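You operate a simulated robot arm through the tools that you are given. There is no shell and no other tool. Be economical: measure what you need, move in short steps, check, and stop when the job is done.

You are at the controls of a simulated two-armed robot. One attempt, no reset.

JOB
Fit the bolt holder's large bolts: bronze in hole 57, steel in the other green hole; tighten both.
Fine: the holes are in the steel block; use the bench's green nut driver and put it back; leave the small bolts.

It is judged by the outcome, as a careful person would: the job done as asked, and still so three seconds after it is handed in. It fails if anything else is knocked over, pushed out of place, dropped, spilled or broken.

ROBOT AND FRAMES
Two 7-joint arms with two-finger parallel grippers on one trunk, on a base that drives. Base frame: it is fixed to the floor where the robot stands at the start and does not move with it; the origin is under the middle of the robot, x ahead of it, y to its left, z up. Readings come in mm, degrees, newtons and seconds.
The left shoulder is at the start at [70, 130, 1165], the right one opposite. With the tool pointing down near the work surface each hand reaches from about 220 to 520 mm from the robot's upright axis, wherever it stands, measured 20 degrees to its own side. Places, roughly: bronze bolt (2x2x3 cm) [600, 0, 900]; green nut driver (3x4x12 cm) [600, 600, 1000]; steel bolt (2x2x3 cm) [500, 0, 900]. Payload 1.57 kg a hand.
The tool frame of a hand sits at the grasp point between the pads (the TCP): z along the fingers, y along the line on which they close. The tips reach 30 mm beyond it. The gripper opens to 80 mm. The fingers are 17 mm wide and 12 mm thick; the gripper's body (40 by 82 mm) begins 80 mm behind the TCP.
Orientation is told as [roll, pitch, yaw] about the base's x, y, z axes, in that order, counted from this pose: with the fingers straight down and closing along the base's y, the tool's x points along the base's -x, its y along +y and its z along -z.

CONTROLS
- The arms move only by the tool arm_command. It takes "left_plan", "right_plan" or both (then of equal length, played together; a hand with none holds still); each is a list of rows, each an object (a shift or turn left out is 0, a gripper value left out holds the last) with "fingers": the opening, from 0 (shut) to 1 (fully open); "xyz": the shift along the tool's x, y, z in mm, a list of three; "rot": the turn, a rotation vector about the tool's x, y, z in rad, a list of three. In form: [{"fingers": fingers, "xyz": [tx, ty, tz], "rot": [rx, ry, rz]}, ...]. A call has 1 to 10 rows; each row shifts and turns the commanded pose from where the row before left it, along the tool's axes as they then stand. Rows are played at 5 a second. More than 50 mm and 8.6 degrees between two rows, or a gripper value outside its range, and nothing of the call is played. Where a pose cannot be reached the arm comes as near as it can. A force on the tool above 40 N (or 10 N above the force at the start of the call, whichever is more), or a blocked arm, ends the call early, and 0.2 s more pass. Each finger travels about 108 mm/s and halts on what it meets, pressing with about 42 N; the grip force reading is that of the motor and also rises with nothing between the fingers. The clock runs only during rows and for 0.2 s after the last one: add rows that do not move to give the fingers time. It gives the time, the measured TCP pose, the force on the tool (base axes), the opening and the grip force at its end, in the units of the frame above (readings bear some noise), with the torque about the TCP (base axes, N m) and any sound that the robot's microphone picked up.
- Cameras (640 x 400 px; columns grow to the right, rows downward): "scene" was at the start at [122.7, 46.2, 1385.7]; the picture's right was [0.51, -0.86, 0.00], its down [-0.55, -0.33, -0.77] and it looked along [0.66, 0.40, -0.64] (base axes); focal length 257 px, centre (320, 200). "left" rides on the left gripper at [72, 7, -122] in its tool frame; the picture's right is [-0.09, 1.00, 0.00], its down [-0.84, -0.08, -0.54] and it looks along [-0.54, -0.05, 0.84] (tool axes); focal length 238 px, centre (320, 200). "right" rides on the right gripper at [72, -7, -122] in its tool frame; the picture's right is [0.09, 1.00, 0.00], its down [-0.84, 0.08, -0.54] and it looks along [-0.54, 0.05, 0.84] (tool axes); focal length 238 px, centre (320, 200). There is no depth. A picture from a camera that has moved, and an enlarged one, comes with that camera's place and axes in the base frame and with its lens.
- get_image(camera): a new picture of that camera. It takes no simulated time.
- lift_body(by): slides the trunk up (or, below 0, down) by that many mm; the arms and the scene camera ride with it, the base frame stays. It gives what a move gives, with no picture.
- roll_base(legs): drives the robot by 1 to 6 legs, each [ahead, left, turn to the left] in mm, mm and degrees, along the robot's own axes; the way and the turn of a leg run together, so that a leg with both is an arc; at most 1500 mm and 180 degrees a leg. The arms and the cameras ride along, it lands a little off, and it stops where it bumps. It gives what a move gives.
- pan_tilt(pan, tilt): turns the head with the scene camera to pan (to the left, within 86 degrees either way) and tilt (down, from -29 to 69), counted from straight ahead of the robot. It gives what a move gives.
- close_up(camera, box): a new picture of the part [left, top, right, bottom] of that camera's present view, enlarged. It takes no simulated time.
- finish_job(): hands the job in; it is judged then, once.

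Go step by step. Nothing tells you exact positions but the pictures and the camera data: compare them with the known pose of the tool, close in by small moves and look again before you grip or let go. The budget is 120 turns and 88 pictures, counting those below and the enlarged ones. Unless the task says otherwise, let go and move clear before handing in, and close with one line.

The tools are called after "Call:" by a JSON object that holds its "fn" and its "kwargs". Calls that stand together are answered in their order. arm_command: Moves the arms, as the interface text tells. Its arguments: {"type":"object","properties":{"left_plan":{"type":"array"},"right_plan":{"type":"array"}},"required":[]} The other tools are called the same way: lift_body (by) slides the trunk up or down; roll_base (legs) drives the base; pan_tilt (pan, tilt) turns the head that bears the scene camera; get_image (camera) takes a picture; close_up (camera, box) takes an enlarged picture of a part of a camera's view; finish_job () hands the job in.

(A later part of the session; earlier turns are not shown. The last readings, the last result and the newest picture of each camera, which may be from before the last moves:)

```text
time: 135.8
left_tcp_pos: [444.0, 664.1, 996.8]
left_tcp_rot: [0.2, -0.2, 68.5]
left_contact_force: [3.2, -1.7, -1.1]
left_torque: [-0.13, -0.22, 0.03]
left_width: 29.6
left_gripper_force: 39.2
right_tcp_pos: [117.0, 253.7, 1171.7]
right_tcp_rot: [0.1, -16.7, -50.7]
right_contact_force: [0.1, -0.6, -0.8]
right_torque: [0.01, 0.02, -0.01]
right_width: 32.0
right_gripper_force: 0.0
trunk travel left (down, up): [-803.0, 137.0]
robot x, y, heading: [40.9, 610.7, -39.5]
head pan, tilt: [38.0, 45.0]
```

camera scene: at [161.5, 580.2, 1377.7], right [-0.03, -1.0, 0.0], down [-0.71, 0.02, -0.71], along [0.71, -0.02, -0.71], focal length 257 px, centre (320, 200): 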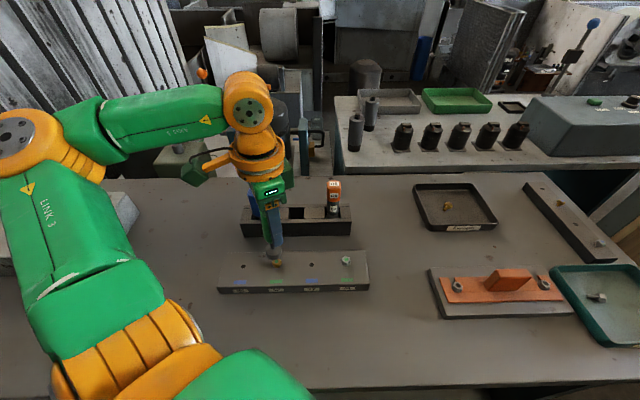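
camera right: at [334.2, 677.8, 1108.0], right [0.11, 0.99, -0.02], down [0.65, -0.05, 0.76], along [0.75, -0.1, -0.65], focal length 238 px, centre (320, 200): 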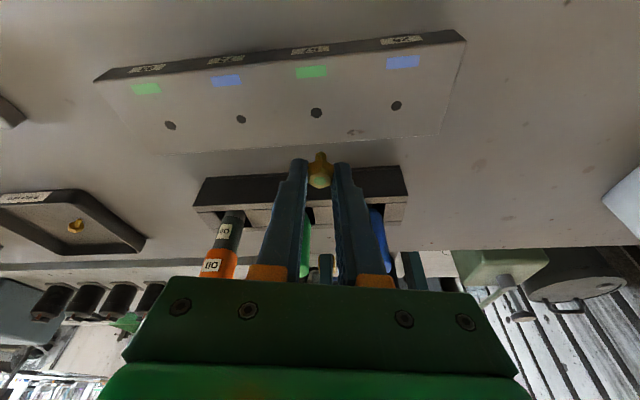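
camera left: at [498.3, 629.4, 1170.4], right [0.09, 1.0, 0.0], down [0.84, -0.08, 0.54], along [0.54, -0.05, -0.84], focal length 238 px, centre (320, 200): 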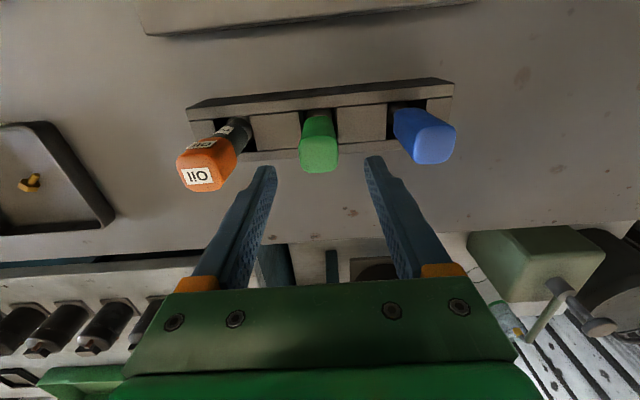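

Call:
{"fn": "arm_command", "kwargs": {"left_plan": [{"xyz": [-0.16, -1.1, 1.5], "rot": [0, 0, 0.14]}, {"xyz": [-0.16, -1.1, 1], "rot": [0, 0, 0.14]}, {"xyz": [-0.16, -1.1, 0.5], "rot": [0, 0, 0.14]}, {"xyz": [-0.16, -1.1, 0], "rot": [0, 0, 0.14]}, {"xyz": [-0.16, -1.1, 0], "rot": [0, 0, 0.14]}, {}]}}

```text
time: 137.2
left_tcp_pos: [446.8, 662.4, 995.2]
left_tcp_rot: [0.2, -0.1, 28.3]
left_contact_force: [3.1, -3.4, -1.6]
left_torque: [-0.27, -0.22, 0.09]
left_width: 29.7
left_gripper_force: 39.3
right_tcp_pos: [116.9, 252.6, 1171.8]
right_tcp_rot: [0.0, -16.7, -50.7]
right_contact_force: [0.1, -0.1, 0.7]
right_torque: [-0.04, 0.02, -0.01]
right_width: 31.8
right_gripper_force: 0.0
trunk travel left (down, up): [-803.0, 137.0]
robot x, y, heading: [45.6, 614.5, -39.5]
head pan, tilt: [38.0, 45.0]
```

Call:
{"fn": "arm_command", "kwargs": {"left_plan": [{"xyz": [-0.16, -1.1, 0.5], "rot": [0, 0, 0.14]}, {"xyz": [-0.16, -1.1, 0.5], "rot": [0, 0, 0.14]}, {"xyz": [-0.16, -1.1, 0.3], "rot": [0, 0, 0.14]}, {"xyz": [-0.16, -1.1, 0.3], "rot": [0, 0, 0.14]}, {"xyz": [-0.16, -1.1, 0.2], "rot": [0, 0, 0.14]}, {"xyz": [-0.16, -1.1, 0.2], "rot": [0, 0, 0.14]}, {"xyz": [-0.16, -1.1, 0], "rot": [0, 0, 0.14]}, {"xyz": [-0.16, -1.1, 0], "rot": [0, 0, 0.14]}, {}]}}

```text
time: 139.2
left_tcp_pos: [448.7, 656.2, 993.2]
left_tcp_rot: [0.2, 0.1, -35.8]
left_contact_force: [-1.4, -0.2, -1.7]
left_torque: [0.0, 0.07, 0.05]
left_width: 29.2
left_gripper_force: 39.0
right_tcp_pos: [116.2, 253.3, 1171.5]
right_tcp_rot: [0.2, -16.7, -50.7]
right_contact_force: [0.3, 0.1, -0.6]
right_torque: [-0.02, 0.02, -0.01]
right_width: 32.0
right_gripper_force: 0.0
trunk travel left (down, up): [-803.0, 137.0]
robot x, y, heading: [43.9, 607.6, -39.6]
head pan, tilt: [38.0, 45.0]
```

Call:
{"fn": "arm_command", "kwargs": {"left_plan": [{"xyz": [-0.16, -1.1, 0.5], "rot": [0, 0, 0.14]}, {"xyz": [-0.16, -1.1, 0.5], "rot": [0, 0, 0.14]}, {"xyz": [-0.16, -1.1, 0.5], "rot": [0, 0, 0.14]}, {"xyz": [-0.1, -0.6, 0], "rot": [0, 0, 0.08]}, {}]}}

```text
time: 140.3
left_tcp_pos: [445.8, 652.8, 992.2]
left_tcp_rot: [0.1, 0.1, -64.5]
left_contact_force: [0.3, -0.7, -1.2]
left_torque: [0.03, 0.02, 0.06]
left_width: 29.8
left_gripper_force: 39.6
right_tcp_pos: [115.6, 254.0, 1171.5]
right_tcp_rot: [0.1, -16.8, -50.7]
right_contact_force: [-0.7, 0.0, 0.1]
right_torque: [0.01, -0.03, 0.0]
right_width: 31.8
right_gripper_force: 0.1
trunk travel left (down, up): [-803.0, 137.0]
robot x, y, heading: [41.3, 611.6, -39.3]
head pan, tilt: [38.0, 45.0]
```

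No resistance at a depth where it bore 29 N before, so the bolt is still going down as it turns. Another stroke: lift, rewind, re-engage and turn.

Call:
{"fn": "arm_command", "kwargs": {"left_plan": [{"xyz": [0, 0, -11]}, {"xyz": [0, 0, -12]}, {"xyz": [0.34, 1.13, 0], "rot": [0, 0, -0.148]}, {"xyz": [0.34, 1.13, 0], "rot": [0, 0, -0.148]}, {"xyz": [0.34, 1.13, 0], "rot": [0, 0, -0.148]}, {"xyz": [0.34, 1.13, 0], "rot": [0, 0, -0.148]}, {"xyz": [0.34, 1.13, 0], "rot": [0, 0, -0.148]}, {"xyz": [0.34, 1.13, 0], "rot": [0, 0, -0.148]}, {"xyz": [0.34, 1.13, 0], "rot": [0, 0, -0.148]}, {"xyz": [0.34, 1.13, 0], "rot": [0, 0, -0.148]}]}}

Call:
{"fn": "arm_command", "kwargs": {"left_plan": [{"xyz": [0.34, 1.13, 0], "rot": [0, 0, -0.148]}, {"xyz": [0.34, 1.13, 0], "rot": [0, 0, -0.148]}, {"xyz": [0.34, 1.13, 0], "rot": [0, 0, -0.148]}, {"xyz": [0.34, 1.13, 0], "rot": [0, 0, -0.148]}, {"xyz": [0.34, 1.13, 0], "rot": [0, 0, -0.148]}, {"xyz": [0.34, 1.13, 0], "rot": [0, 0, -0.148]}, {"xyz": [0.34, 1.13, 0], "rot": [0, 0, -0.148]}, {"xyz": [0.34, 1.13, 0], "rot": [0, 0, -0.148]}, {}]}}

Call:
{"fn": "arm_command", "kwargs": {"left_plan": [{"xyz": [0, 0, 6]}, {"xyz": [0, 0, 5]}, {"xyz": [0, 0, 3]}, {"xyz": [0, 0, 3]}, {"xyz": [-0.1, -0.8, 1.5], "rot": [0, 0, 0.1]}, {"xyz": [-0.1, -0.8, 1.5], "rot": [0, 0, 0.1]}, {"xyz": [-0.16, -1.1, 1], "rot": [0, 0, 0.14]}, {"xyz": [-0.16, -1.1, 1], "rot": [0, 0, 0.14]}, {}]}}

```text
time: 142.6
left_tcp_pos: [449.7, 660.0, 1015.7]
left_tcp_rot: [0.2, -0.1, 3.7]
left_contact_force: [-0.3, 0.6, -1.0]
left_torque: [0.02, -0.02, -0.02]
left_width: 29.6
left_gripper_force: 39.1
right_tcp_pos: [116.3, 253.8, 1172.0]
right_tcp_rot: [0.1, -16.8, -50.6]
right_contact_force: [-0.2, 0.3, -0.7]
right_torque: [0.01, -0.02, -0.01]
right_width: 31.8
right_gripper_force: 0.1
trunk travel left (down, up): [-803.0, 137.0]
robot x, y, heading: [40.1, 611.7, -39.5]
head pan, tilt: [38.0, 45.0]
```

```text
time: 144.6
left_tcp_pos: [441.2, 666.0, 1014.2]
left_tcp_rot: [0.0, -0.1, 71.4]
left_contact_force: [0.4, -1.0, -1.0]
left_torque: [-0.02, 0.01, 0.02]
left_width: 29.7
left_gripper_force: 39.1
right_tcp_pos: [115.5, 253.3, 1172.0]
right_tcp_rot: [0.1, -16.8, -50.7]
right_contact_force: [-0.3, -0.1, 0.7]
right_torque: [-0.01, 0.0, -0.02]
right_width: 32.0
right_gripper_force: 0.1
trunk travel left (down, up): [-803.0, 137.0]
robot x, y, heading: [40.5, 610.1, -39.7]
head pan, tilt: [38.0, 45.0]
```

```text
time: 146.6
left_tcp_pos: [445.6, 663.4, 992.9]
left_tcp_rot: [0.1, -0.2, 43.7]
left_contact_force: [0.9, -1.5, -1.5]
left_torque: [-0.14, -0.14, 0.05]
left_width: 29.6
left_gripper_force: 39.1
right_tcp_pos: [116.0, 252.4, 1171.9]
right_tcp_rot: [0.1, -16.7, -50.7]
right_contact_force: [0.5, 0.2, 0.6]
right_torque: [-0.04, 0.01, -0.01]
right_width: 31.8
right_gripper_force: 0.1
trunk travel left (down, up): [-803.0, 137.0]
robot x, y, heading: [44.4, 610.1, -39.2]
head pan, tilt: [38.0, 45.0]
```

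Call:
{"fn": "arm_command", "kwargs": {"left_plan": [{"xyz": [-0.16, -1.1, 0.2], "rot": [0, 0, 0.14]}, {"xyz": [-0.16, -1.1, 0.2], "rot": [0, 0, 0.14]}, {"xyz": [-0.16, -1.1, 0.2], "rot": [0, 0, 0.14]}, {"xyz": [-0.16, -1.1, 0.2], "rot": [0, 0, 0.14]}, {"xyz": [-0.16, -1.1, 0.2], "rot": [0, 0, 0.14]}, {"xyz": [-0.16, -1.1, 0], "rot": [0, 0, 0.14]}, {}]}}

Call:
{"fn": "arm_command", "kwargs": {"left_plan": [{"xyz": [-0.16, -1.1, 0], "rot": [0, 0, 0.14]}, {"xyz": [-0.16, -1.1, 0], "rot": [0, 0, 0.14]}, {"xyz": [-0.16, -1.1, 0], "rot": [0, 0, 0.14]}, {"xyz": [-0.16, -1.1, 0], "rot": [0, 0, 0.14]}, {"xyz": [-0.16, -1.1, 0], "rot": [0, 0, 0.14]}, {"xyz": [-0.16, -1.1, 0], "rot": [0, 0, 0.14]}, {"xyz": [-0.16, -1.1, 0], "rot": [0, 0, 0.12]}]}}

```text
time: 148.2
left_tcp_pos: [449.2, 658.8, 992.3]
left_tcp_rot: [0.3, -0.1, -4.4]
left_contact_force: [0.2, -4.3, -2.1]
left_torque: [-0.23, 0.05, 0.06]
left_width: 29.5
left_gripper_force: 39.3
right_tcp_pos: [115.5, 252.0, 1172.2]
right_tcp_rot: [0.0, -16.7, -50.7]
right_contact_force: [0.1, 0.1, 0.2]
right_torque: [0.02, 0.01, -0.02]
right_width: 32.2
right_gripper_force: 0.1
trunk travel left (down, up): [-803.0, 137.0]
robot x, y, heading: [46.4, 612.1, -39.5]
head pan, tilt: [38.0, 45.0]
```

```text
time: 149.8
left_tcp_pos: [447.7, 651.9, 992.9]
left_tcp_rot: [0.2, 0.0, -59.4]
left_contact_force: [-1.2, -0.4, -1.0]
left_torque: [-0.02, -0.01, 0.45]
left_width: 29.7
left_gripper_force: 39.9
right_tcp_pos: [116.0, 253.7, 1172.3]
right_tcp_rot: [0.1, -16.9, -50.6]
right_contact_force: [-0.3, 0.2, 0.3]
right_torque: [0.0, 0.01, 0.04]
right_width: 32.1
right_gripper_force: 0.0
trunk travel left (down, up): [-803.0, 137.0]
robot x, y, heading: [43.9, 610.3, -39.5]
head pan, tilt: [38.0, 45.0]
```

Torque has jumped to 0.45 N·m, so the bolt is coming up tight. A few more degrees.

Call:
{"fn": "arm_command", "kwargs": {"left_plan": [{"xyz": [-0.05, -0.5, 0], "rot": [0, 0, 0.06]}, {"xyz": [-0.05, -0.4, 0], "rot": [0, 0, 0.05]}, {}]}}

```text
time: 150.6
left_tcp_pos: [445.5, 650.9, 993.2]
left_tcp_rot: [0.1, 0.1, -65.6]
left_contact_force: [0.4, 0.1, -1.2]
left_torque: [0.03, -0.01, 0.47]
left_width: 29.5
left_gripper_force: 39.4
right_tcp_pos: [115.3, 253.7, 1172.7]
right_tcp_rot: [0.1, -16.8, -50.7]
right_contact_force: [0.4, 0.0, 1.4]
right_torque: [-0.01, -0.01, 0.0]
right_width: 31.9
right_gripper_force: 0.0
trunk travel left (down, up): [-803.0, 137.0]
robot x, y, heading: [41.9, 613.6, -39.4]
head pan, tilt: [38.0, 45.0]
```

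Torque holds at 0.47. One more stroke to be sure it's fully tight.

Call:
{"fn": "arm_command", "kwargs": {"left_plan": [{"rot": [0, 0, -0.04]}, {"xyz": [0, 0, -11]}, {"xyz": [0, 0, -12]}, {"xyz": [0.34, 1.13, 0], "rot": [0, 0, -0.148]}, {"xyz": [0.34, 1.13, 0], "rot": [0, 0, -0.148]}, {"xyz": [0.34, 1.13, 0], "rot": [0, 0, -0.148]}, {"xyz": [0.34, 1.13, 0], "rot": [0, 0, -0.148]}, {"xyz": [0.34, 1.13, 0], "rot": [0, 0, -0.148]}, {"xyz": [0.34, 1.13, 0], "rot": [0, 0, -0.148]}, {"xyz": [0.34, 1.13, 0], "rot": [0, 0, -0.148]}]}}

Call:
{"fn": "arm_command", "kwargs": {"left_plan": [{"xyz": [0.34, 1.13, 0], "rot": [0, 0, -0.148]}, {"xyz": [0.34, 1.13, 0], "rot": [0, 0, -0.148]}, {"xyz": [0.34, 1.13, 0], "rot": [0, 0, -0.148]}, {"xyz": [0.34, 1.13, 0], "rot": [0, 0, -0.148]}, {"xyz": [0.34, 1.13, 0], "rot": [0, 0, -0.148]}, {"xyz": [0.34, 1.13, 0], "rot": [0, 0, -0.148]}, {"xyz": [0.34, 1.13, 0], "rot": [0, 0, -0.148]}, {}]}}

Call:
{"fn": "arm_command", "kwargs": {"left_plan": [{"xyz": [0, 0, 6]}, {"xyz": [0, 0, 5]}, {"xyz": [0, 0, 3]}, {"xyz": [0, 0, 3]}, {"xyz": [-0.1, -0.8, 1.5], "rot": [0, 0, 0.1]}, {"xyz": [-0.1, -0.8, 1.5], "rot": [0, 0, 0.1]}, {"xyz": [-0.16, -1.1, 1], "rot": [0, 0, 0.14]}, {"xyz": [-0.16, -1.1, 1], "rot": [0, 0, 0.14]}, {}]}}

```text
time: 152.8
left_tcp_pos: [448.5, 657.5, 1015.9]
left_tcp_rot: [0.2, 0.0, -3.9]
left_contact_force: [0.4, -0.5, -1.2]
left_torque: [0.01, 0.01, 0.0]
left_width: 29.4
left_gripper_force: 39.0
right_tcp_pos: [115.8, 254.0, 1172.0]
right_tcp_rot: [0.0, -16.8, -50.7]
right_contact_force: [-0.6, 0.7, -0.3]
right_torque: [0.0, -0.02, -0.01]
right_width: 31.9
right_gripper_force: 0.0
trunk travel left (down, up): [-803.0, 137.0]
robot x, y, heading: [38.9, 614.2, -39.2]
head pan, tilt: [38.0, 45.0]
```

```text
time: 154.6
left_tcp_pos: [444.4, 664.0, 1015.2]
left_tcp_rot: [0.1, -0.1, 55.4]
left_contact_force: [-0.2, 0.2, -0.7]
left_torque: [0.02, 0.0, 0.02]
left_width: 29.5
left_gripper_force: 39.7
right_tcp_pos: [116.7, 252.3, 1172.6]
right_tcp_rot: [0.1, -16.9, -50.6]
right_contact_force: [-0.3, -0.6, 0.6]
right_torque: [0.01, -0.03, 0.03]
right_width: 32.0
right_gripper_force: 0.0
trunk travel left (down, up): [-803.0, 137.0]
robot x, y, heading: [43.5, 610.0, -39.6]
head pan, tilt: [38.0, 45.0]
```

```text
time: 156.6
left_tcp_pos: [447.8, 661.6, 992.1]
left_tcp_rot: [0.2, -0.1, 27.8]
left_contact_force: [0.5, 0.7, -0.3]
left_torque: [-0.01, 0.0, 0.26]
left_width: 29.9
left_gripper_force: 39.4
right_tcp_pos: [115.4, 253.5, 1172.8]
right_tcp_rot: [0.2, -16.9, -50.6]
right_contact_force: [0.7, -0.7, 0.3]
right_torque: [0.04, 0.02, 0.0]
right_width: 32.0
right_gripper_force: 0.0
trunk travel left (down, up): [-803.0, 137.0]
robot x, y, heading: [37.2, 611.1, -39.4]
head pan, tilt: [38.0, 45.0]
```

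Engaged with torque already building. Turning on gently to see it climb.

Call:
{"fn": "arm_command", "kwargs": {"left_plan": [{"xyz": [-0.16, -1.1, 0], "rot": [0, 0, 0.14]}, {"xyz": [-0.16, -1.1, 0], "rot": [0, 0, 0.14]}, {}]}}

Call:
{"fn": "arm_command", "kwargs": {"left_plan": [{"xyz": [-0.16, -1.1, 0], "rot": [0, 0, 0.14]}, {"xyz": [-0.16, -1.1, 0], "rot": [0, 0, 0.14]}, {}]}}

```text
time: 157.3
left_tcp_pos: [449.0, 660.0, 993.0]
left_tcp_rot: [0.2, -0.1, 11.7]
left_contact_force: [0.0, 0.4, -2.0]
left_torque: [-0.02, 0.03, 0.45]
left_width: 29.4
left_gripper_force: 39.3
right_tcp_pos: [116.0, 253.8, 1172.5]
right_tcp_rot: [0.1, -16.8, -50.7]
right_contact_force: [0.1, -0.1, -0.5]
right_torque: [0.0, -0.01, 0.01]
right_width: 31.8
right_gripper_force: 0.0
trunk travel left (down, up): [-803.0, 137.0]
robot x, y, heading: [43.5, 610.0, -39.4]
head pan, tilt: [38.0, 45.0]
```

```text
time: 158.2
left_tcp_pos: [449.8, 657.0, 993.0]
left_tcp_rot: [0.2, -0.1, -4.2]
left_contact_force: [0.5, -0.6, -1.6]
left_torque: [-0.01, -0.02, 0.44]
left_width: 29.8
left_gripper_force: 39.0
right_tcp_pos: [116.1, 253.4, 1173.0]
right_tcp_rot: [0.2, -16.8, -50.7]
right_contact_force: [0.2, 0.7, -0.3]
right_torque: [-0.04, -0.02, 0.01]
right_width: 32.1
right_gripper_force: 0.0
trunk travel left (down, up): [-803.0, 137.0]
robot x, y, heading: [39.5, 611.2, -39.4]
head pan, tilt: [38.0, 45.0]
```

Torque plateaus at 0.45 N·m with no further descent, so the bronze bolt is tight. Lifting clear, rewinding, then shifting the base 140 mm toward hole 95 for the steel bolt.

Call:
{"fn": "arm_command", "kwargs": {"left_plan": [{"rot": [0, 0, -0.04]}, {"xyz": [0, 0, -20]}, {"xyz": [0, 0, -40]}, {"xyz": [0.34, 1.13, 0], "rot": [0, 0, -0.148]}, {"xyz": [0.34, 1.13, 0], "rot": [0, 0, -0.148]}, {"xyz": [0.34, 1.13, 0], "rot": [0, 0, -0.148]}, {"xyz": [0.34, 1.13, 0], "rot": [0, 0, -0.148]}, {"xyz": [0.34, 1.13, 0], "rot": [0, 0, -0.148]}, {"xyz": [0.34, 1.13, 0], "rot": [0, 0, -0.148]}, {"xyz": [0.34, 1.13, 0], "rot": [0, 0, -0.148]}]}}

Call:
{"fn": "arm_command", "kwargs": {"left_plan": [{"xyz": [0.34, 1.13, 0], "rot": [0, 0, -0.148]}, {"xyz": [0.34, 1.13, 0], "rot": [0, 0, -0.148]}, {}]}}

Call:
{"fn": "roll_base", "kwargs": {"legs": [[89, -108, 0]]}}

Call:
{"fn": "get_image", "kwargs": {"camera": "scene"}}

```text
time: 160.3
left_tcp_pos: [443.2, 663.0, 1053.1]
left_tcp_rot: [0.0, -0.1, 57.6]
left_contact_force: [0.1, -0.2, -1.1]
left_torque: [0.01, -0.02, 0.01]
left_width: 29.6
left_gripper_force: 38.8
right_tcp_pos: [115.1, 253.7, 1172.1]
right_tcp_rot: [0.1, -16.9, -50.7]
right_contact_force: [-1.1, 0.1, -0.2]
right_torque: [0.01, -0.01, 0.0]
right_width: 32.1
right_gripper_force: 0.0
trunk travel left (down, up): [-803.0, 137.0]
robot x, y, heading: [41.5, 613.1, -39.6]
head pan, tilt: [38.0, 45.0]
```

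```text
time: 161.2
left_tcp_pos: [442.1, 663.6, 1053.3]
left_tcp_rot: [0.0, -0.2, 74.4]
left_contact_force: [-0.7, -0.7, -0.5]
left_torque: [-0.01, 0.01, 0.0]
left_width: 29.7
left_gripper_force: 39.4
right_tcp_pos: [116.1, 253.8, 1172.6]
right_tcp_rot: [0.1, -16.8, -50.7]
right_contact_force: [0.1, -0.6, -0.3]
right_torque: [-0.02, -0.02, -0.01]
right_width: 32.2
right_gripper_force: 0.0
trunk travel left (down, up): [-803.0, 137.0]
robot x, y, heading: [40.7, 614.5, -39.5]
head pan, tilt: [38.0, 45.0]
```

```text
time: 162.5
left_tcp_pos: [442.4, 528.9, 1053.8]
left_tcp_rot: [-0.1, 0.1, 74.3]
left_contact_force: [-0.4, 0.3, -0.9]
left_torque: [-0.01, 0.0, -0.01]
left_width: 29.6
left_gripper_force: 39.2
right_tcp_pos: [116.7, 119.9, 1173.9]
right_tcp_rot: [0.0, -16.9, -50.9]
right_contact_force: [-0.1, 0.0, 0.9]
right_torque: [-0.05, 0.0, -0.01]
right_width: 32.2
right_gripper_force: 0.1
trunk travel left (down, up): [-803.0, 137.0]
robot x, y, heading: [42.6, 474.2, -39.6]
head pan, tilt: [38.0, 45.0]
```

```text
6 pictures are left
camera scene: at [162.4, 446.4, 1377.8], right [-0.03, -1.0, 0.0], down [-0.71, 0.02, -0.71], along [0.71, -0.02, -0.71], focal length 257 px, centre (320, 200)
```

scene: 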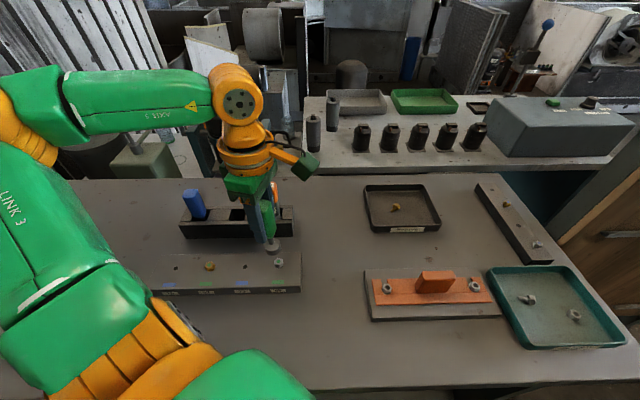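

Base landed 6 mm short in y. Correcting and lowering to just above the steel head, with one close-up check.

Call:
{"fn": "arm_command", "kwargs": {"left_plan": [{"xyz": [5.75, -2.85, 0]}, {"xyz": [0, 0, 16]}, {"xyz": [0, 0, 15]}, {}]}}

Call:
{"fn": "close_up", "kwargs": {"camera": "scene", "box": [235, 220, 310, 285]}}

```text
time: 163.5
left_tcp_pos: [443.4, 519.8, 1021.8]
left_tcp_rot: [0.1, -0.2, 74.2]
left_contact_force: [-0.3, -0.2, -0.9]
left_torque: [-0.04, 0.0, -0.02]
left_width: 29.5
left_gripper_force: 39.2
right_tcp_pos: [116.7, 116.6, 1171.9]
right_tcp_rot: [0.0, -16.7, -50.9]
right_contact_force: [0.3, -0.4, 0.0]
right_torque: [0.0, 0.02, -0.03]
right_width: 32.1
right_gripper_force: 0.0
trunk travel left (down, up): [-803.0, 137.0]
robot x, y, heading: [45.2, 472.3, -39.7]
head pan, tilt: [38.0, 45.0]
```

```text
6.15 times, centred on (272, 252) of scene
camera zoom: at [162.1, 442.6, 1377.7], right [-0.03, -1.0, 0.0], down [-0.71, 0.02, -0.71], along [0.71, -0.02, -0.71], focal length 1582 px, centre (612, -123)
```

zoom: 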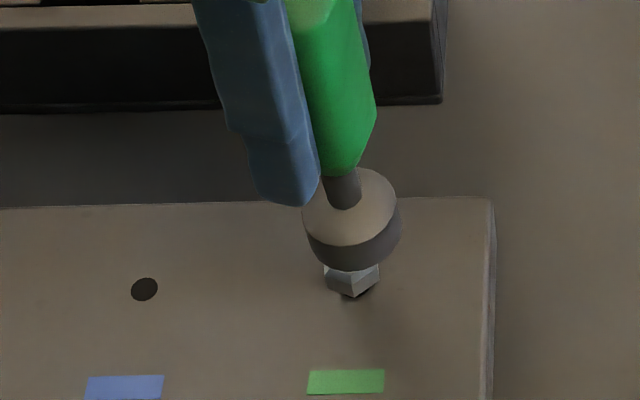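

The base settled further, so the socket needs about (-3.5,+3.6) mm. Correcting, then lowering onto the head and starting the turn.

Call:
{"fn": "arm_command", "kwargs": {"left_plan": [{"xyz": [-2.5, 4.3, 0]}, {}, {"xyz": [0, 0, 6]}, {"xyz": [0, 0, 4]}, {"xyz": [0, 0, 3]}, {"xyz": [0, 0, 2]}, {}]}}

```text
time: 165.1
left_tcp_pos: [440.0, 522.9, 1006.4]
left_tcp_rot: [-0.1, -0.3, 74.2]
left_contact_force: [0.3, 0.2, -1.0]
left_torque: [0.0, -0.01, -0.01]
left_width: 29.5
left_gripper_force: 39.1
right_tcp_pos: [115.1, 117.7, 1172.9]
right_tcp_rot: [0.1, -16.8, -50.9]
right_contact_force: [1.0, 1.1, -0.5]
right_torque: [0.0, -0.02, -0.01]
right_width: 32.1
right_gripper_force: 0.1
trunk travel left (down, up): [-803.0, 137.0]
robot x, y, heading: [44.5, 476.0, -39.7]
head pan, tilt: [38.0, 45.0]
```

Call:
{"fn": "arm_command", "kwargs": {"left_plan": [{"xyz": [0, 0, 2]}, {"xyz": [0, 0, 2]}, {"xyz": [-0.1, -0.8, 0.5], "rot": [0, 0, 0.1]}, {"xyz": [-0.1, -0.8, 0.5], "rot": [0, 0, 0.1]}, {}]}}

```text
time: 166.3
left_tcp_pos: [442.8, 522.5, 1002.4]
left_tcp_rot: [0.0, -0.2, 62.7]
left_contact_force: [0.3, 0.1, -1.0]
left_torque: [-0.03, 0.0, 0.06]
left_width: 29.5
left_gripper_force: 39.3
right_tcp_pos: [116.0, 115.5, 1172.3]
right_tcp_rot: [0.1, -16.9, -51.0]
right_contact_force: [0.7, 0.3, 0.3]
right_torque: [0.0, 0.0, 0.0]
right_width: 31.9
right_gripper_force: 0.0
trunk travel left (down, up): [-803.0, 137.0]
robot x, y, heading: [46.0, 473.9, -39.9]
head pan, tilt: [38.0, 45.0]
```

Very clean engagement with no side load. Continuing the stroke with feed.

Call:
{"fn": "arm_command", "kwargs": {"left_plan": [{"xyz": [-0.16, -1.1, 0.5], "rot": [0, 0, 0.14]}, {"xyz": [-0.16, -1.1, 0.5], "rot": [0, 0, 0.14]}, {"xyz": [-0.16, -1.1, 0.5], "rot": [0, 0, 0.14]}, {"xyz": [-0.16, -1.1, 0.5], "rot": [0, 0, 0.14]}, {"xyz": [-0.16, -1.1, 0.5], "rot": [0, 0, 0.14]}, {"xyz": [-0.16, -1.1, 0.3], "rot": [0, 0, 0.14]}, {"xyz": [-0.16, -1.1, 0.3], "rot": [0, 0, 0.14]}, {}]}}

Call:
{"fn": "arm_command", "kwargs": {"left_plan": [{"xyz": [-0.16, -1.1, 0.3], "rot": [0, 0, 0.14]}, {"xyz": [-0.16, -1.1, 0.3], "rot": [0, 0, 0.14]}, {"xyz": [-0.16, -1.1, 0.2], "rot": [0, 0, 0.14]}, {"xyz": [-0.16, -1.1, 0.2], "rot": [0, 0, 0.14]}, {"xyz": [-0.16, -1.1, 0.2], "rot": [0, 0, 0.14]}, {"xyz": [-0.16, -1.1, 0.2], "rot": [0, 0, 0.14]}, {"xyz": [-0.16, -1.1, 0.2], "rot": [0, 0, 0.14]}, {"xyz": [-0.16, -1.1, 0.2], "rot": [0, 0, 0.14]}, {}]}}

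```text
time: 168.1
left_tcp_pos: [448.3, 518.4, 998.6]
left_tcp_rot: [0.2, 0.0, 6.5]
left_contact_force: [-0.3, 0.5, -1.3]
left_torque: [0.05, -0.01, 0.07]
left_width: 29.6
left_gripper_force: 39.2
right_tcp_pos: [115.5, 117.0, 1171.6]
right_tcp_rot: [0.1, -16.9, -50.9]
right_contact_force: [0.4, 0.1, -1.0]
right_torque: [0.02, 0.02, 0.02]
right_width: 31.9
right_gripper_force: 0.1
trunk travel left (down, up): [-803.0, 137.0]
robot x, y, heading: [42.9, 474.6, -39.6]
head pan, tilt: [38.0, 45.0]
```

```text
time: 170.1
left_tcp_pos: [445.7, 510.6, 997.3]
left_tcp_rot: [0.1, 0.1, -57.6]
left_contact_force: [-0.2, 2.9, -0.9]
left_torque: [0.21, 0.0, 0.05]
left_width: 29.5
left_gripper_force: 39.4
right_tcp_pos: [115.9, 117.3, 1172.9]
right_tcp_rot: [0.1, -16.8, -51.0]
right_contact_force: [-0.4, 0.0, 0.5]
right_torque: [0.01, -0.01, 0.01]
right_width: 32.0
right_gripper_force: 0.0
trunk travel left (down, up): [-803.0, 137.0]
robot x, y, heading: [46.1, 475.2, -39.9]
head pan, tilt: [38.0, 45.0]
```

Second stroke on the steel bolt: lift, rewind, re-engage.

Call:
{"fn": "arm_command", "kwargs": {"left_plan": [{"xyz": [0, 0, -11]}, {"xyz": [0, 0, -12]}, {"xyz": [0.34, 1.13, 0], "rot": [0, 0, -0.148]}, {"xyz": [0.34, 1.13, 0], "rot": [0, 0, -0.148]}, {"xyz": [0.34, 1.13, 0], "rot": [0, 0, -0.148]}, {"xyz": [0.34, 1.13, 0], "rot": [0, 0, -0.148]}, {"xyz": [0.34, 1.13, 0], "rot": [0, 0, -0.148]}, {"xyz": [0.34, 1.13, 0], "rot": [0, 0, -0.148]}, {"xyz": [0.34, 1.13, 0], "rot": [0, 0, -0.148]}, {"xyz": [0.34, 1.13, 0], "rot": [0, 0, -0.148]}]}}

Call:
{"fn": "arm_command", "kwargs": {"left_plan": [{"xyz": [0.34, 1.13, 0], "rot": [0, 0, -0.148]}, {"xyz": [0.34, 1.13, 0], "rot": [0, 0, -0.148]}, {"xyz": [0.34, 1.13, 0], "rot": [0, 0, -0.148]}, {"xyz": [0.34, 1.13, 0], "rot": [0, 0, -0.148]}, {"xyz": [0.34, 1.13, 0], "rot": [0, 0, -0.148]}, {"xyz": [0.34, 1.13, 0], "rot": [0, 0, -0.148]}, {"xyz": [0.34, 1.13, 0], "rot": [0, 0, -0.148]}, {"xyz": [0.34, 1.13, 0], "rot": [0, 0, -0.148]}, {}]}}

Call:
{"fn": "arm_command", "kwargs": {"left_plan": [{"xyz": [0, 0, 6]}, {"xyz": [0, 0, 5]}, {"xyz": [0, 0, 3]}, {"xyz": [0, 0, 3]}, {"xyz": [-0.1, -0.8, 1.5], "rot": [0, 0, 0.1]}, {"xyz": [-0.1, -0.8, 1.5], "rot": [0, 0, 0.1]}, {"xyz": [-0.16, -1.1, 1], "rot": [0, 0, 0.14]}, {"xyz": [-0.16, -1.1, 1], "rot": [0, 0, 0.14]}, {}]}}

```text
time: 172.3
left_tcp_pos: [448.7, 519.3, 1019.9]
left_tcp_rot: [0.2, -0.2, 10.6]
left_contact_force: [0.1, 0.5, -0.3]
left_torque: [0.02, 0.0, -0.04]
left_width: 29.7
left_gripper_force: 39.5
right_tcp_pos: [116.6, 116.9, 1172.1]
right_tcp_rot: [0.1, -16.8, -51.0]
right_contact_force: [-0.4, -0.4, -0.9]
right_torque: [-0.05, 0.0, 0.02]
right_width: 31.9
right_gripper_force: 0.0
trunk travel left (down, up): [-803.0, 137.0]
robot x, y, heading: [44.4, 474.2, -39.6]
head pan, tilt: [38.0, 45.0]
```

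```text
time: 174.3
left_tcp_pos: [440.8, 523.0, 1020.0]
left_tcp_rot: [0.0, -0.1, 78.4]
left_contact_force: [-0.5, 0.1, -0.7]
left_torque: [0.01, 0.01, 0.03]
left_width: 29.7
left_gripper_force: 39.0
right_tcp_pos: [115.4, 116.0, 1171.4]
right_tcp_rot: [0.1, -16.9, -50.8]
right_contact_force: [-0.4, -0.6, 0.2]
right_torque: [0.0, 0.01, -0.04]
right_width: 32.0
right_gripper_force: 0.0
trunk travel left (down, up): [-803.0, 137.0]
robot x, y, heading: [43.8, 478.8, -40.0]
head pan, tilt: [38.0, 45.0]
```

```text
time: 176.3
left_tcp_pos: [445.5, 522.0, 997.9]
left_tcp_rot: [0.0, -0.2, 50.6]
left_contact_force: [0.6, 0.5, -1.2]
left_torque: [0.04, -0.03, 0.02]
left_width: 29.6
left_gripper_force: 39.5
right_tcp_pos: [116.3, 117.2, 1171.5]
right_tcp_rot: [0.1, -16.8, -50.9]
right_contact_force: [0.7, -0.3, 0.1]
right_torque: [0.0, -0.02, 0.01]
right_width: 32.0
right_gripper_force: 0.1
trunk travel left (down, up): [-803.0, 137.0]
robot x, y, heading: [44.5, 474.3, -39.7]
head pan, tilt: [38.0, 45.0]
```

Call:
{"fn": "arm_command", "kwargs": {"left_plan": [{"xyz": [-0.16, -1.1, 0.8], "rot": [0, 0, 0.14]}, {"xyz": [-0.16, -1.1, 0.8], "rot": [0, 0, 0.14]}, {"xyz": [-0.16, -1.1, 0.6], "rot": [0, 0, 0.14]}, {"xyz": [-0.16, -1.1, 0.5], "rot": [0, 0, 0.14]}, {"xyz": [-0.16, -1.1, 0.3], "rot": [0, 0, 0.14]}, {"xyz": [-0.16, -1.1, 0.2], "rot": [0, 0, 0.14]}, {"xyz": [-0.16, -1.1, 0.2], "rot": [0, 0, 0.14]}, {}]}}

Call:
{"fn": "arm_command", "kwargs": {"left_plan": [{"xyz": [-0.16, -1.1, 0.2], "rot": [0, 0, 0.14]}, {"xyz": [-0.16, -1.1, 0.2], "rot": [0, 0, 0.14]}, {"xyz": [-0.16, -1.1, 0.2], "rot": [0, 0, 0.14]}, {"xyz": [-0.16, -1.1, 0.2], "rot": [0, 0, 0.14]}, {"xyz": [-0.16, -1.1, 0], "rot": [0, 0, 0.14]}, {"xyz": [-0.16, -1.1, 0], "rot": [0, 0, 0.14]}, {"xyz": [-0.16, -1.1, 0], "rot": [0, 0, 0.14]}, {}]}}

```text
time: 178.1
left_tcp_pos: [447.0, 515.0, 995.6]
left_tcp_rot: [0.2, -0.2, -5.6]
left_contact_force: [2.0, 0.3, 9.9]
left_torque: [0.0, -0.22, 0.05]
left_width: 29.5
left_gripper_force: 39.6
right_tcp_pos: [115.4, 115.7, 1173.0]
right_tcp_rot: [0.0, -16.7, -50.9]
right_contact_force: [0.0, -0.1, 0.3]
right_torque: [-0.03, -0.01, 0.0]
right_width: 32.0
right_gripper_force: 0.1
trunk travel left (down, up): [-803.0, 137.0]
robot x, y, heading: [42.8, 475.2, -39.5]
head pan, tilt: [38.0, 45.0]
```

```text
time: 179.9
left_tcp_pos: [445.7, 509.9, 994.2]
left_tcp_rot: [0.1, 0.1, -61.7]
left_contact_force: [-1.8, 5.5, -0.1]
left_torque: [0.32, 0.12, 0.03]
left_width: 29.4
left_gripper_force: 39.6
right_tcp_pos: [114.5, 117.8, 1174.2]
right_tcp_rot: [0.1, -17.0, -50.8]
right_contact_force: [0.3, -0.2, 0.4]
right_torque: [0.0, 0.01, 0.01]
right_width: 31.9
right_gripper_force: 0.0
trunk travel left (down, up): [-803.0, 137.0]
robot x, y, heading: [43.6, 478.7, -39.5]
head pan, tilt: [38.0, 45.0]
```

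Descending well, not tight yet. Third stroke.

Call:
{"fn": "arm_command", "kwargs": {"left_plan": [{"xyz": [0, 0, -11]}, {"xyz": [0, 0, -12]}, {"xyz": [0.34, 1.13, 0], "rot": [0, 0, -0.148]}, {"xyz": [0.34, 1.13, 0], "rot": [0, 0, -0.148]}, {"xyz": [0.34, 1.13, 0], "rot": [0, 0, -0.148]}, {"xyz": [0.34, 1.13, 0], "rot": [0, 0, -0.148]}, {"xyz": [0.34, 1.13, 0], "rot": [0, 0, -0.148]}, {"xyz": [0.34, 1.13, 0], "rot": [0, 0, -0.148]}, {"xyz": [0.34, 1.13, 0], "rot": [0, 0, -0.148]}, {"xyz": [0.34, 1.13, 0], "rot": [0, 0, -0.148]}]}}

Call:
{"fn": "arm_command", "kwargs": {"left_plan": [{"xyz": [0.34, 1.13, 0], "rot": [0, 0, -0.148]}, {"xyz": [0.34, 1.13, 0], "rot": [0, 0, -0.148]}, {"xyz": [0.34, 1.13, 0], "rot": [0, 0, -0.148]}, {"xyz": [0.34, 1.13, 0], "rot": [0, 0, -0.148]}, {"xyz": [0.34, 1.13, 0], "rot": [0, 0, -0.148]}, {"xyz": [0.34, 1.13, 0], "rot": [0, 0, -0.148]}, {"xyz": [0.34, 1.13, 0], "rot": [0, 0, -0.148]}, {"xyz": [0.34, 1.13, 0], "rot": [0, 0, -0.148]}, {}]}}

Call:
{"fn": "arm_command", "kwargs": {"left_plan": [{"xyz": [0, 0, 6]}, {"xyz": [0, 0, 5]}, {"xyz": [0, 0, 3]}, {"xyz": [0, 0, 3]}, {"xyz": [-0.1, -0.8, 1.5], "rot": [0, 0, 0.1]}, {"xyz": [-0.1, -0.8, 1.5], "rot": [0, 0, 0.1]}, {"xyz": [-0.16, -1.1, 1], "rot": [0, 0, 0.14]}, {"xyz": [-0.16, -1.1, 1], "rot": [0, 0, 0.14]}, {}]}}

```text
time: 182.1
left_tcp_pos: [449.1, 517.2, 1016.8]
left_tcp_rot: [0.3, 0.0, 6.5]
left_contact_force: [-0.4, -0.1, -1.7]
left_torque: [0.0, 0.02, 0.0]
left_width: 29.8
left_gripper_force: 38.9
right_tcp_pos: [115.1, 116.6, 1172.2]
right_tcp_rot: [0.0, -16.8, -50.9]
right_contact_force: [-0.6, 0.3, -0.4]
right_torque: [-0.01, -0.01, 0.0]
right_width: 32.1
right_gripper_force: 0.1
trunk travel left (down, up): [-803.0, 137.0]
robot x, y, heading: [44.2, 477.0, -39.7]
head pan, tilt: [38.0, 45.0]
```

```text
time: 184.1
left_tcp_pos: [443.5, 522.7, 1016.6]
left_tcp_rot: [0.0, -0.2, 74.2]
left_contact_force: [0.5, 0.1, -1.2]
left_torque: [0.01, 0.01, 0.03]
left_width: 29.6
left_gripper_force: 38.9
right_tcp_pos: [115.5, 117.8, 1172.5]
right_tcp_rot: [0.1, -16.8, -50.8]
right_contact_force: [0.4, -0.5, 0.4]
right_torque: [-0.01, 0.01, 0.03]
right_width: 32.0
right_gripper_force: 0.0
trunk travel left (down, up): [-803.0, 137.0]
robot x, y, heading: [43.6, 475.7, -39.5]
head pan, tilt: [38.0, 45.0]
```

```text
time: 186.1
left_tcp_pos: [445.6, 521.7, 995.7]
left_tcp_rot: [0.1, -0.1, 46.5]
left_contact_force: [0.1, 0.3, -0.6]
left_torque: [0.01, 0.03, 0.05]
left_width: 29.6
left_gripper_force: 38.8
right_tcp_pos: [116.4, 117.3, 1172.2]
right_tcp_rot: [0.1, -16.8, -50.9]
right_contact_force: [-0.2, -0.4, 0.4]
right_torque: [0.0, -0.02, -0.01]
right_width: 32.1
right_gripper_force: 0.0
trunk travel left (down, up): [-803.0, 137.0]
robot x, y, heading: [42.4, 477.2, -39.8]
head pan, tilt: [38.0, 45.0]
```

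Call:
{"fn": "arm_command", "kwargs": {"left_plan": [{"xyz": [-0.16, -1.1, 0.5], "rot": [0, 0, 0.14]}, {"xyz": [-0.16, -1.1, 0.5], "rot": [0, 0, 0.14]}, {"xyz": [-0.16, -1.1, 0.4], "rot": [0, 0, 0.14]}, {"xyz": [-0.16, -1.1, 0.4], "rot": [0, 0, 0.14]}, {"xyz": [-0.16, -1.1, 0.3], "rot": [0, 0, 0.14]}, {"xyz": [-0.16, -1.1, 0.2], "rot": [0, 0, 0.14]}, {"xyz": [-0.16, -1.1, 0.2], "rot": [0, 0, 0.14]}, {}]}}

Call:
{"fn": "arm_command", "kwargs": {"left_plan": [{"xyz": [-0.16, -1.1, 0.1], "rot": [0, 0, 0.14]}, {"xyz": [-0.16, -1.1, 0.1], "rot": [0, 0, 0.14]}, {"xyz": [-0.16, -1.1, 0], "rot": [0, 0, 0.14]}, {"xyz": [-0.16, -1.1, 0], "rot": [0, 0, 0.14]}, {"xyz": [-0.16, -1.1, 0], "rot": [0, 0, 0.14]}, {"xyz": [-0.16, -1.1, 0], "rot": [0, 0, 0.14]}, {}]}}

```text
time: 187.9
left_tcp_pos: [447.2, 515.5, 992.6]
left_tcp_rot: [0.2, -0.2, -9.8]
left_contact_force: [-2.8, 0.6, 7.0]
left_torque: [0.12, 0.17, 0.01]
left_width: 29.5
left_gripper_force: 39.3
right_tcp_pos: [112.9, 116.8, 1172.0]
right_tcp_rot: [0.2, -16.7, -50.7]
right_contact_force: [-0.7, 0.3, -0.2]
right_torque: [-0.01, 0.01, -0.01]
right_width: 31.9
right_gripper_force: 0.1
trunk travel left (down, up): [-803.0, 137.0]
robot x, y, heading: [45.6, 478.0, -39.9]
head pan, tilt: [38.0, 45.0]
```

```text
time: 189.5
left_tcp_pos: [445.5, 510.8, 992.2]
left_tcp_rot: [0.3, -0.1, -57.8]
left_contact_force: [-6.3, 8.5, 2.0]
left_torque: [0.6, 0.44, 0.03]
left_width: 29.4
left_gripper_force: 39.1
right_tcp_pos: [112.7, 119.1, 1174.6]
right_tcp_rot: [0.1, -17.0, -51.0]
right_contact_force: [-0.4, 0.6, 0.1]
right_torque: [-0.01, -0.01, 0.0]
right_width: 32.0
right_gripper_force: 0.1
trunk travel left (down, up): [-803.0, 137.0]
robot x, y, heading: [41.8, 472.9, -39.8]
head pan, tilt: [38.0, 45.0]
```

Still free (0.03 N·m). Fourth stroke.

Call:
{"fn": "arm_command", "kwargs": {"left_plan": [{"xyz": [0, 0, -11]}, {"xyz": [0, 0, -12]}, {"xyz": [0.34, 1.13, 0], "rot": [0, 0, -0.148]}, {"xyz": [0.34, 1.13, 0], "rot": [0, 0, -0.148]}, {"xyz": [0.34, 1.13, 0], "rot": [0, 0, -0.148]}, {"xyz": [0.34, 1.13, 0], "rot": [0, 0, -0.148]}, {"xyz": [0.34, 1.13, 0], "rot": [0, 0, -0.148]}, {"xyz": [0.34, 1.13, 0], "rot": [0, 0, -0.148]}, {"xyz": [0.34, 1.13, 0], "rot": [0, 0, -0.148]}, {"xyz": [0.34, 1.13, 0], "rot": [0, 0, -0.148]}]}}

Call:
{"fn": "arm_command", "kwargs": {"left_plan": [{"xyz": [0.34, 1.13, 0], "rot": [0, 0, -0.148]}, {"xyz": [0.34, 1.13, 0], "rot": [0, 0, -0.148]}, {"xyz": [0.34, 1.13, 0], "rot": [0, 0, -0.148]}, {"xyz": [0.34, 1.13, 0], "rot": [0, 0, -0.148]}, {"xyz": [0.34, 1.13, 0], "rot": [0, 0, -0.148]}, {"xyz": [0.34, 1.13, 0], "rot": [0, 0, -0.148]}, {"xyz": [0.34, 1.13, 0], "rot": [0, 0, -0.148]}, {"xyz": [0.34, 1.13, 0], "rot": [0, 0, -0.148]}, {}]}}

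Call:
{"fn": "arm_command", "kwargs": {"left_plan": [{"xyz": [0, 0, 6]}, {"xyz": [0, 0, 5]}, {"xyz": [0, 0, 3]}, {"xyz": [0, 0, 3]}, {"xyz": [-0.1, -0.8, 1.5], "rot": [0, 0, 0.1]}, {"xyz": [-0.1, -0.8, 1.5], "rot": [0, 0, 0.1]}, {"xyz": [-0.16, -1.1, 1], "rot": [0, 0, 0.14]}, {"xyz": [-0.16, -1.1, 1], "rot": [0, 0, 0.14]}, {}]}}

Call:
{"fn": "arm_command", "kwargs": {"left_plan": [{"xyz": [-0.16, -1.1, 0.2], "rot": [0, 0, 0.14]}, {"xyz": [-0.16, -1.1, 0.2], "rot": [0, 0, 0.14]}, {"xyz": [-0.16, -1.1, 0.2], "rot": [0, 0, 0.14]}, {"xyz": [-0.16, -1.1, 0.1], "rot": [0, 0, 0.14]}, {"xyz": [-0.16, -1.1, 0.1], "rot": [0, 0, 0.14]}, {"xyz": [-0.16, -1.1, 0.1], "rot": [0, 0, 0.14]}, {}]}}

```text
time: 191.7
left_tcp_pos: [450.3, 515.9, 1014.1]
left_tcp_rot: [0.2, -0.1, 10.3]
left_contact_force: [-0.7, 0.6, -0.8]
left_torque: [-0.02, 0.02, 0.0]
left_width: 29.7
left_gripper_force: 38.8
right_tcp_pos: [116.6, 116.5, 1171.7]
right_tcp_rot: [0.1, -16.8, -50.8]
right_contact_force: [0.1, -0.2, -0.2]
right_torque: [0.03, 0.01, -0.02]
right_width: 32.1
right_gripper_force: 0.0
trunk travel left (down, up): [-803.0, 137.0]
robot x, y, heading: [43.8, 477.2, -39.5]
head pan, tilt: [38.0, 45.0]
```

```text
time: 193.7
left_tcp_pos: [443.2, 522.2, 1014.7]
left_tcp_rot: [0.0, -0.2, 78.2]
left_contact_force: [0.0, -0.5, -1.5]
left_torque: [-0.01, 0.0, -0.01]
left_width: 29.4
left_gripper_force: 39.1
right_tcp_pos: [116.0, 116.3, 1172.7]
right_tcp_rot: [0.2, -16.8, -50.9]
right_contact_force: [0.2, 0.0, -0.5]
right_torque: [0.02, 0.03, 0.01]
right_width: 32.3
right_gripper_force: 0.0
trunk travel left (down, up): [-803.0, 137.0]
robot x, y, heading: [42.2, 477.9, -39.6]
head pan, tilt: [38.0, 45.0]
```

```text
time: 195.7
left_tcp_pos: [446.1, 521.5, 992.7]
left_tcp_rot: [0.0, -0.3, 50.4]
left_contact_force: [-1.1, -0.5, -0.2]
left_torque: [0.04, 0.02, 0.05]
left_width: 29.8
left_gripper_force: 39.4
right_tcp_pos: [114.9, 116.9, 1172.9]
right_tcp_rot: [0.1, -16.8, -50.9]
right_contact_force: [-0.1, -0.2, 0.1]
right_torque: [-0.01, 0.0, -0.01]
right_width: 31.9
right_gripper_force: 0.0
trunk travel left (down, up): [-803.0, 137.0]
robot x, y, heading: [43.5, 477.0, -39.6]
head pan, tilt: [38.0, 45.0]
```

```text
time: 197.3
left_tcp_pos: [448.0, 516.9, 993.5]
left_tcp_rot: [0.1, -0.2, 2.3]
left_contact_force: [-5.6, 2.9, -0.8]
left_torque: [0.18, 0.39, 0.01]
left_width: 29.6
left_gripper_force: 39.4
right_tcp_pos: [113.9, 116.3, 1172.6]
right_tcp_rot: [0.0, -16.9, -51.0]
right_contact_force: [-0.9, 0.7, 0.2]
right_torque: [-0.04, 0.03, -0.02]
right_width: 32.0
right_gripper_force: 0.0
trunk travel left (down, up): [-803.0, 137.0]
robot x, y, heading: [43.3, 476.6, -39.7]
head pan, tilt: [38.0, 45.0]
```

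Call:
{"fn": "arm_command", "kwargs": {"left_plan": [{"xyz": [0.6, -0.6, 0.1], "rot": [0, 0, 0.14]}, {"xyz": [0.2, -0.8, 0.1], "rot": [0, 0, 0.14]}, {"xyz": [-0.16, -1.1, 0], "rot": [0, 0, 0.14]}, {"xyz": [-0.16, -1.1, 0], "rot": [0, 0, 0.14]}, {"xyz": [-0.16, -1.1, 0], "rot": [0, 0, 0.14]}, {"xyz": [-0.16, -1.1, 0], "rot": [0, 0, 0.14]}, {"xyz": [-0.16, -1.1, 0], "rot": [0, 0, 0.14]}, {}]}}

```text
time: 199.1
left_tcp_pos: [446.5, 511.6, 992.0]
left_tcp_rot: [0.2, 0.0, -53.9]
left_contact_force: [-5.0, 3.6, -0.3]
left_torque: [0.33, 0.39, 0.08]
left_width: 29.8
left_gripper_force: 38.9
right_tcp_pos: [114.4, 118.6, 1173.6]
right_tcp_rot: [0.2, -16.8, -50.9]
right_contact_force: [0.3, 0.0, -0.6]
right_torque: [-0.03, 0.01, -0.02]
right_width: 31.8
right_gripper_force: 0.1
trunk travel left (down, up): [-803.0, 137.0]
robot x, y, heading: [45.4, 475.6, -39.8]
head pan, tilt: [38.0, 45.0]
```

Not tight yet; fifth stroke.

Call:
{"fn": "arm_command", "kwargs": {"left_plan": [{"xyz": [0, 0, -11]}, {"xyz": [0, 0, -12]}, {"xyz": [0.34, 1.13, 0], "rot": [0, 0, -0.148]}, {"xyz": [0.34, 1.13, 0], "rot": [0, 0, -0.148]}, {"xyz": [0.34, 1.13, 0], "rot": [0, 0, -0.148]}, {"xyz": [0.34, 1.13, 0], "rot": [0, 0, -0.148]}, {"xyz": [0.34, 1.13, 0], "rot": [0, 0, -0.148]}, {"xyz": [0.34, 1.13, 0], "rot": [0, 0, -0.148]}, {"xyz": [0.34, 1.13, 0], "rot": [0, 0, -0.148]}, {"xyz": [0.34, 1.13, 0], "rot": [0, 0, -0.148]}]}}

Call:
{"fn": "arm_command", "kwargs": {"left_plan": [{"xyz": [0.34, 1.13, 0], "rot": [0, 0, -0.148]}, {"xyz": [0.34, 1.13, 0], "rot": [0, 0, -0.148]}, {"xyz": [0.34, 1.13, 0], "rot": [0, 0, -0.148]}, {"xyz": [0.34, 1.13, 0], "rot": [0, 0, -0.148]}, {"xyz": [0.34, 1.13, 0], "rot": [0, 0, -0.148]}, {"xyz": [0.34, 1.13, 0], "rot": [0, 0, -0.148]}, {"xyz": [0.34, 1.13, 0], "rot": [0, 0, -0.148]}, {}]}}

Call:
{"fn": "arm_command", "kwargs": {"left_plan": [{"xyz": [0, 0, 6]}, {"xyz": [0, 0, 5]}, {"xyz": [0, 0, 3]}, {"xyz": [0, 0, 3]}, {"xyz": [-0.1, -0.8, 1.5], "rot": [0, 0, 0.1]}, {"xyz": [-0.1, -0.8, 1.5], "rot": [0, 0, 0.1]}, {"xyz": [-0.16, -1.1, 1], "rot": [0, 0, 0.14]}, {"xyz": [-0.16, -1.1, 1], "rot": [0, 0, 0.14]}, {}]}}

Call:
{"fn": "arm_command", "kwargs": {"left_plan": [{"xyz": [-0.16, -1.1, 0.2], "rot": [0, 0, 0.14]}, {"xyz": [-0.16, -1.1, 0.2], "rot": [0, 0, 0.14]}, {"xyz": [-0.16, -1.1, 0.1], "rot": [0, 0, 0.14]}, {"xyz": [-0.16, -1.1, 0.1], "rot": [0, 0, 0.14]}, {"xyz": [-0.16, -1.1, 0.1], "rot": [0, 0, 0.14]}, {"xyz": [-0.16, -1.1, 0], "rot": [0, 0, 0.14]}, {}]}}

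```text
time: 201.3
left_tcp_pos: [447.8, 517.0, 1014.7]
left_tcp_rot: [0.1, -0.1, 14.3]
left_contact_force: [-0.2, 0.2, -2.3]
left_torque: [0.03, -0.01, 0.0]
left_width: 29.9
left_gripper_force: 39.4
right_tcp_pos: [115.8, 115.7, 1172.9]
right_tcp_rot: [0.0, -16.8, -50.8]
right_contact_force: [0.4, 0.5, 0.1]
right_torque: [0.0, 0.01, 0.0]
right_width: 32.0
right_gripper_force: 0.0
trunk travel left (down, up): [-803.0, 137.0]
robot x, y, heading: [43.5, 475.3, -39.9]
head pan, tilt: [38.0, 45.0]
```

```text
time: 203.1
left_tcp_pos: [443.0, 522.3, 1014.0]
left_tcp_rot: [0.0, -0.2, 73.5]
left_contact_force: [-0.4, 0.2, -1.4]
left_torque: [0.01, -0.01, -0.01]
left_width: 29.4
left_gripper_force: 39.1
right_tcp_pos: [116.7, 116.2, 1172.0]
right_tcp_rot: [0.1, -16.8, -50.9]
right_contact_force: [0.6, 0.0, 0.5]
right_torque: [0.02, 0.01, 0.01]
right_width: 32.1
right_gripper_force: 0.0
trunk travel left (down, up): [-803.0, 137.0]
robot x, y, heading: [41.0, 475.5, -39.7]
head pan, tilt: [38.0, 45.0]
```

```text
time: 205.1
left_tcp_pos: [448.1, 522.0, 993.3]
left_tcp_rot: [0.1, -0.2, 45.9]
left_contact_force: [-0.9, 0.2, -0.3]
left_torque: [-0.01, 0.08, 0.07]
left_width: 29.5
left_gripper_force: 39.5
right_tcp_pos: [115.9, 115.4, 1173.8]
right_tcp_rot: [0.1, -16.8, -50.9]
right_contact_force: [-0.1, 0.7, 0.6]
right_torque: [-0.05, -0.02, 0.0]
right_width: 32.0
right_gripper_force: 0.1
trunk travel left (down, up): [-803.0, 137.0]
robot x, y, heading: [44.1, 476.6, -39.6]
head pan, tilt: [38.0, 45.0]
```

```text
time: 206.7
left_tcp_pos: [450.4, 516.2, 992.7]
left_tcp_rot: [0.3, -0.2, -2.3]
left_contact_force: [-1.5, -0.1, -0.7]
left_torque: [0.04, 0.04, 0.42]
left_width: 29.6
left_gripper_force: 39.0
right_tcp_pos: [116.0, 116.0, 1171.8]
right_tcp_rot: [0.1, -16.8, -51.0]
right_contact_force: [-0.1, 0.2, 0.3]
right_torque: [-0.04, -0.02, 0.04]
right_width: 32.1
right_gripper_force: 0.0
trunk travel left (down, up): [-803.0, 137.0]
robot x, y, heading: [41.5, 478.5, -39.7]
head pan, tilt: [38.0, 45.0]
```

Torque has risen to 0.42 N·m, the same tight value as on the bronze. A bit more to confirm the plateau.

Call:
{"fn": "arm_command", "kwargs": {"left_plan": [{"xyz": [-0.16, -1.1, 0], "rot": [0, 0, 0.14]}, {"xyz": [-0.16, -1.1, 0], "rot": [0, 0, 0.14]}, {"xyz": [-0.16, -1.1, 0], "rot": [0, 0, 0.14]}, {"xyz": [-0.16, -1.1, 0], "rot": [0, 0, 0.14]}, {}]}}

```text
time: 207.9
left_tcp_pos: [448.9, 513.9, 992.1]
left_tcp_rot: [0.3, 0.0, -34.4]
left_contact_force: [-4.4, 1.6, -1.5]
left_torque: [0.14, 0.3, 0.42]
left_width: 29.5
left_gripper_force: 39.1
right_tcp_pos: [113.0, 117.7, 1173.0]
right_tcp_rot: [0.1, -17.0, -50.9]
right_contact_force: [-0.6, -0.1, 0.9]
right_torque: [0.0, -0.03, 0.01]
right_width: 31.8
right_gripper_force: 0.1
trunk travel left (down, up): [-803.0, 137.0]
robot x, y, heading: [42.8, 475.8, -39.5]
head pan, tilt: [38.0, 45.0]
```

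Both bolts are tight. Next I'll lift the driver off, square it to yaw 0, correct its tilt in the grip, and drive back to the rack position.

Call:
{"fn": "arm_command", "kwargs": {"left_plan": [{"rot": [0, 0, -0.05]}, {"xyz": [0, 0, -20]}, {"xyz": [0, 0, -40]}, {"xyz": [0.34, 1.13, -20], "rot": [0, 0, -0.14]}, {"xyz": [0.34, 1.13, 0], "rot": [0, 0, -0.14]}, {"xyz": [0.34, 1.13, 0], "rot": [0, 0, -0.14]}, {"xyz": [0.34, 1.13, 0], "rot": [0, 0, -0.13]}, {"rot": [-0.019, -0.0886, 0]}, {}]}}

Call:
{"fn": "roll_base", "kwargs": {"legs": [[-87.5, 106, 0]]}}

Call:
{"fn": "get_image", "kwargs": {"camera": "scene"}}

```text
time: 209.9
left_tcp_pos: [451.1, 516.2, 1071.5]
left_tcp_rot: [1.3, -5.2, 0.2]
left_contact_force: [0.0, -0.2, -1.3]
left_torque: [0.0, -0.01, 0.0]
left_width: 29.6
left_gripper_force: 39.3
right_tcp_pos: [116.9, 115.5, 1171.6]
right_tcp_rot: [0.1, -16.7, -51.0]
right_contact_force: [0.1, -0.2, 0.0]
right_torque: [-0.03, 0.0, -0.01]
right_width: 32.0
right_gripper_force: 0.0
trunk travel left (down, up): [-803.0, 137.0]
robot x, y, heading: [44.2, 472.0, -39.9]
head pan, tilt: [38.0, 45.0]
```

```text
time: 211.2
left_tcp_pos: [450.7, 649.3, 1071.3]
left_tcp_rot: [1.4, -5.1, -0.1]
left_contact_force: [-1.1, 0.2, -0.9]
left_torque: [0.02, 0.02, 0.01]
left_width: 29.6
left_gripper_force: 38.9
right_tcp_pos: [114.1, 251.4, 1170.0]
right_tcp_rot: [0.2, -16.7, -51.0]
right_contact_force: [-0.1, -0.5, -0.4]
right_torque: [0.01, 0.01, -0.03]
right_width: 31.9
right_gripper_force: 0.1
trunk travel left (down, up): [-803.0, 137.0]
robot x, y, heading: [37.0, 614.1, -39.9]
head pan, tilt: [38.0, 45.0]
```

```text
4 pictures are left
camera scene: at [161.5, 576.4, 1377.6], right [-0.03, -1.0, 0.0], down [-0.71, 0.02, -0.71], along [0.71, -0.02, -0.71], focal length 257 px, centre (320, 200)
```

scene: 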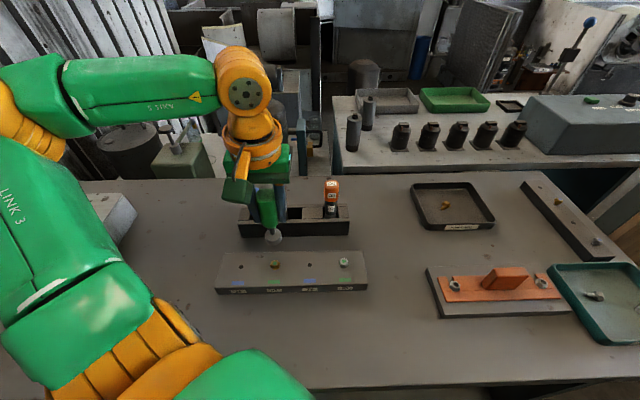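

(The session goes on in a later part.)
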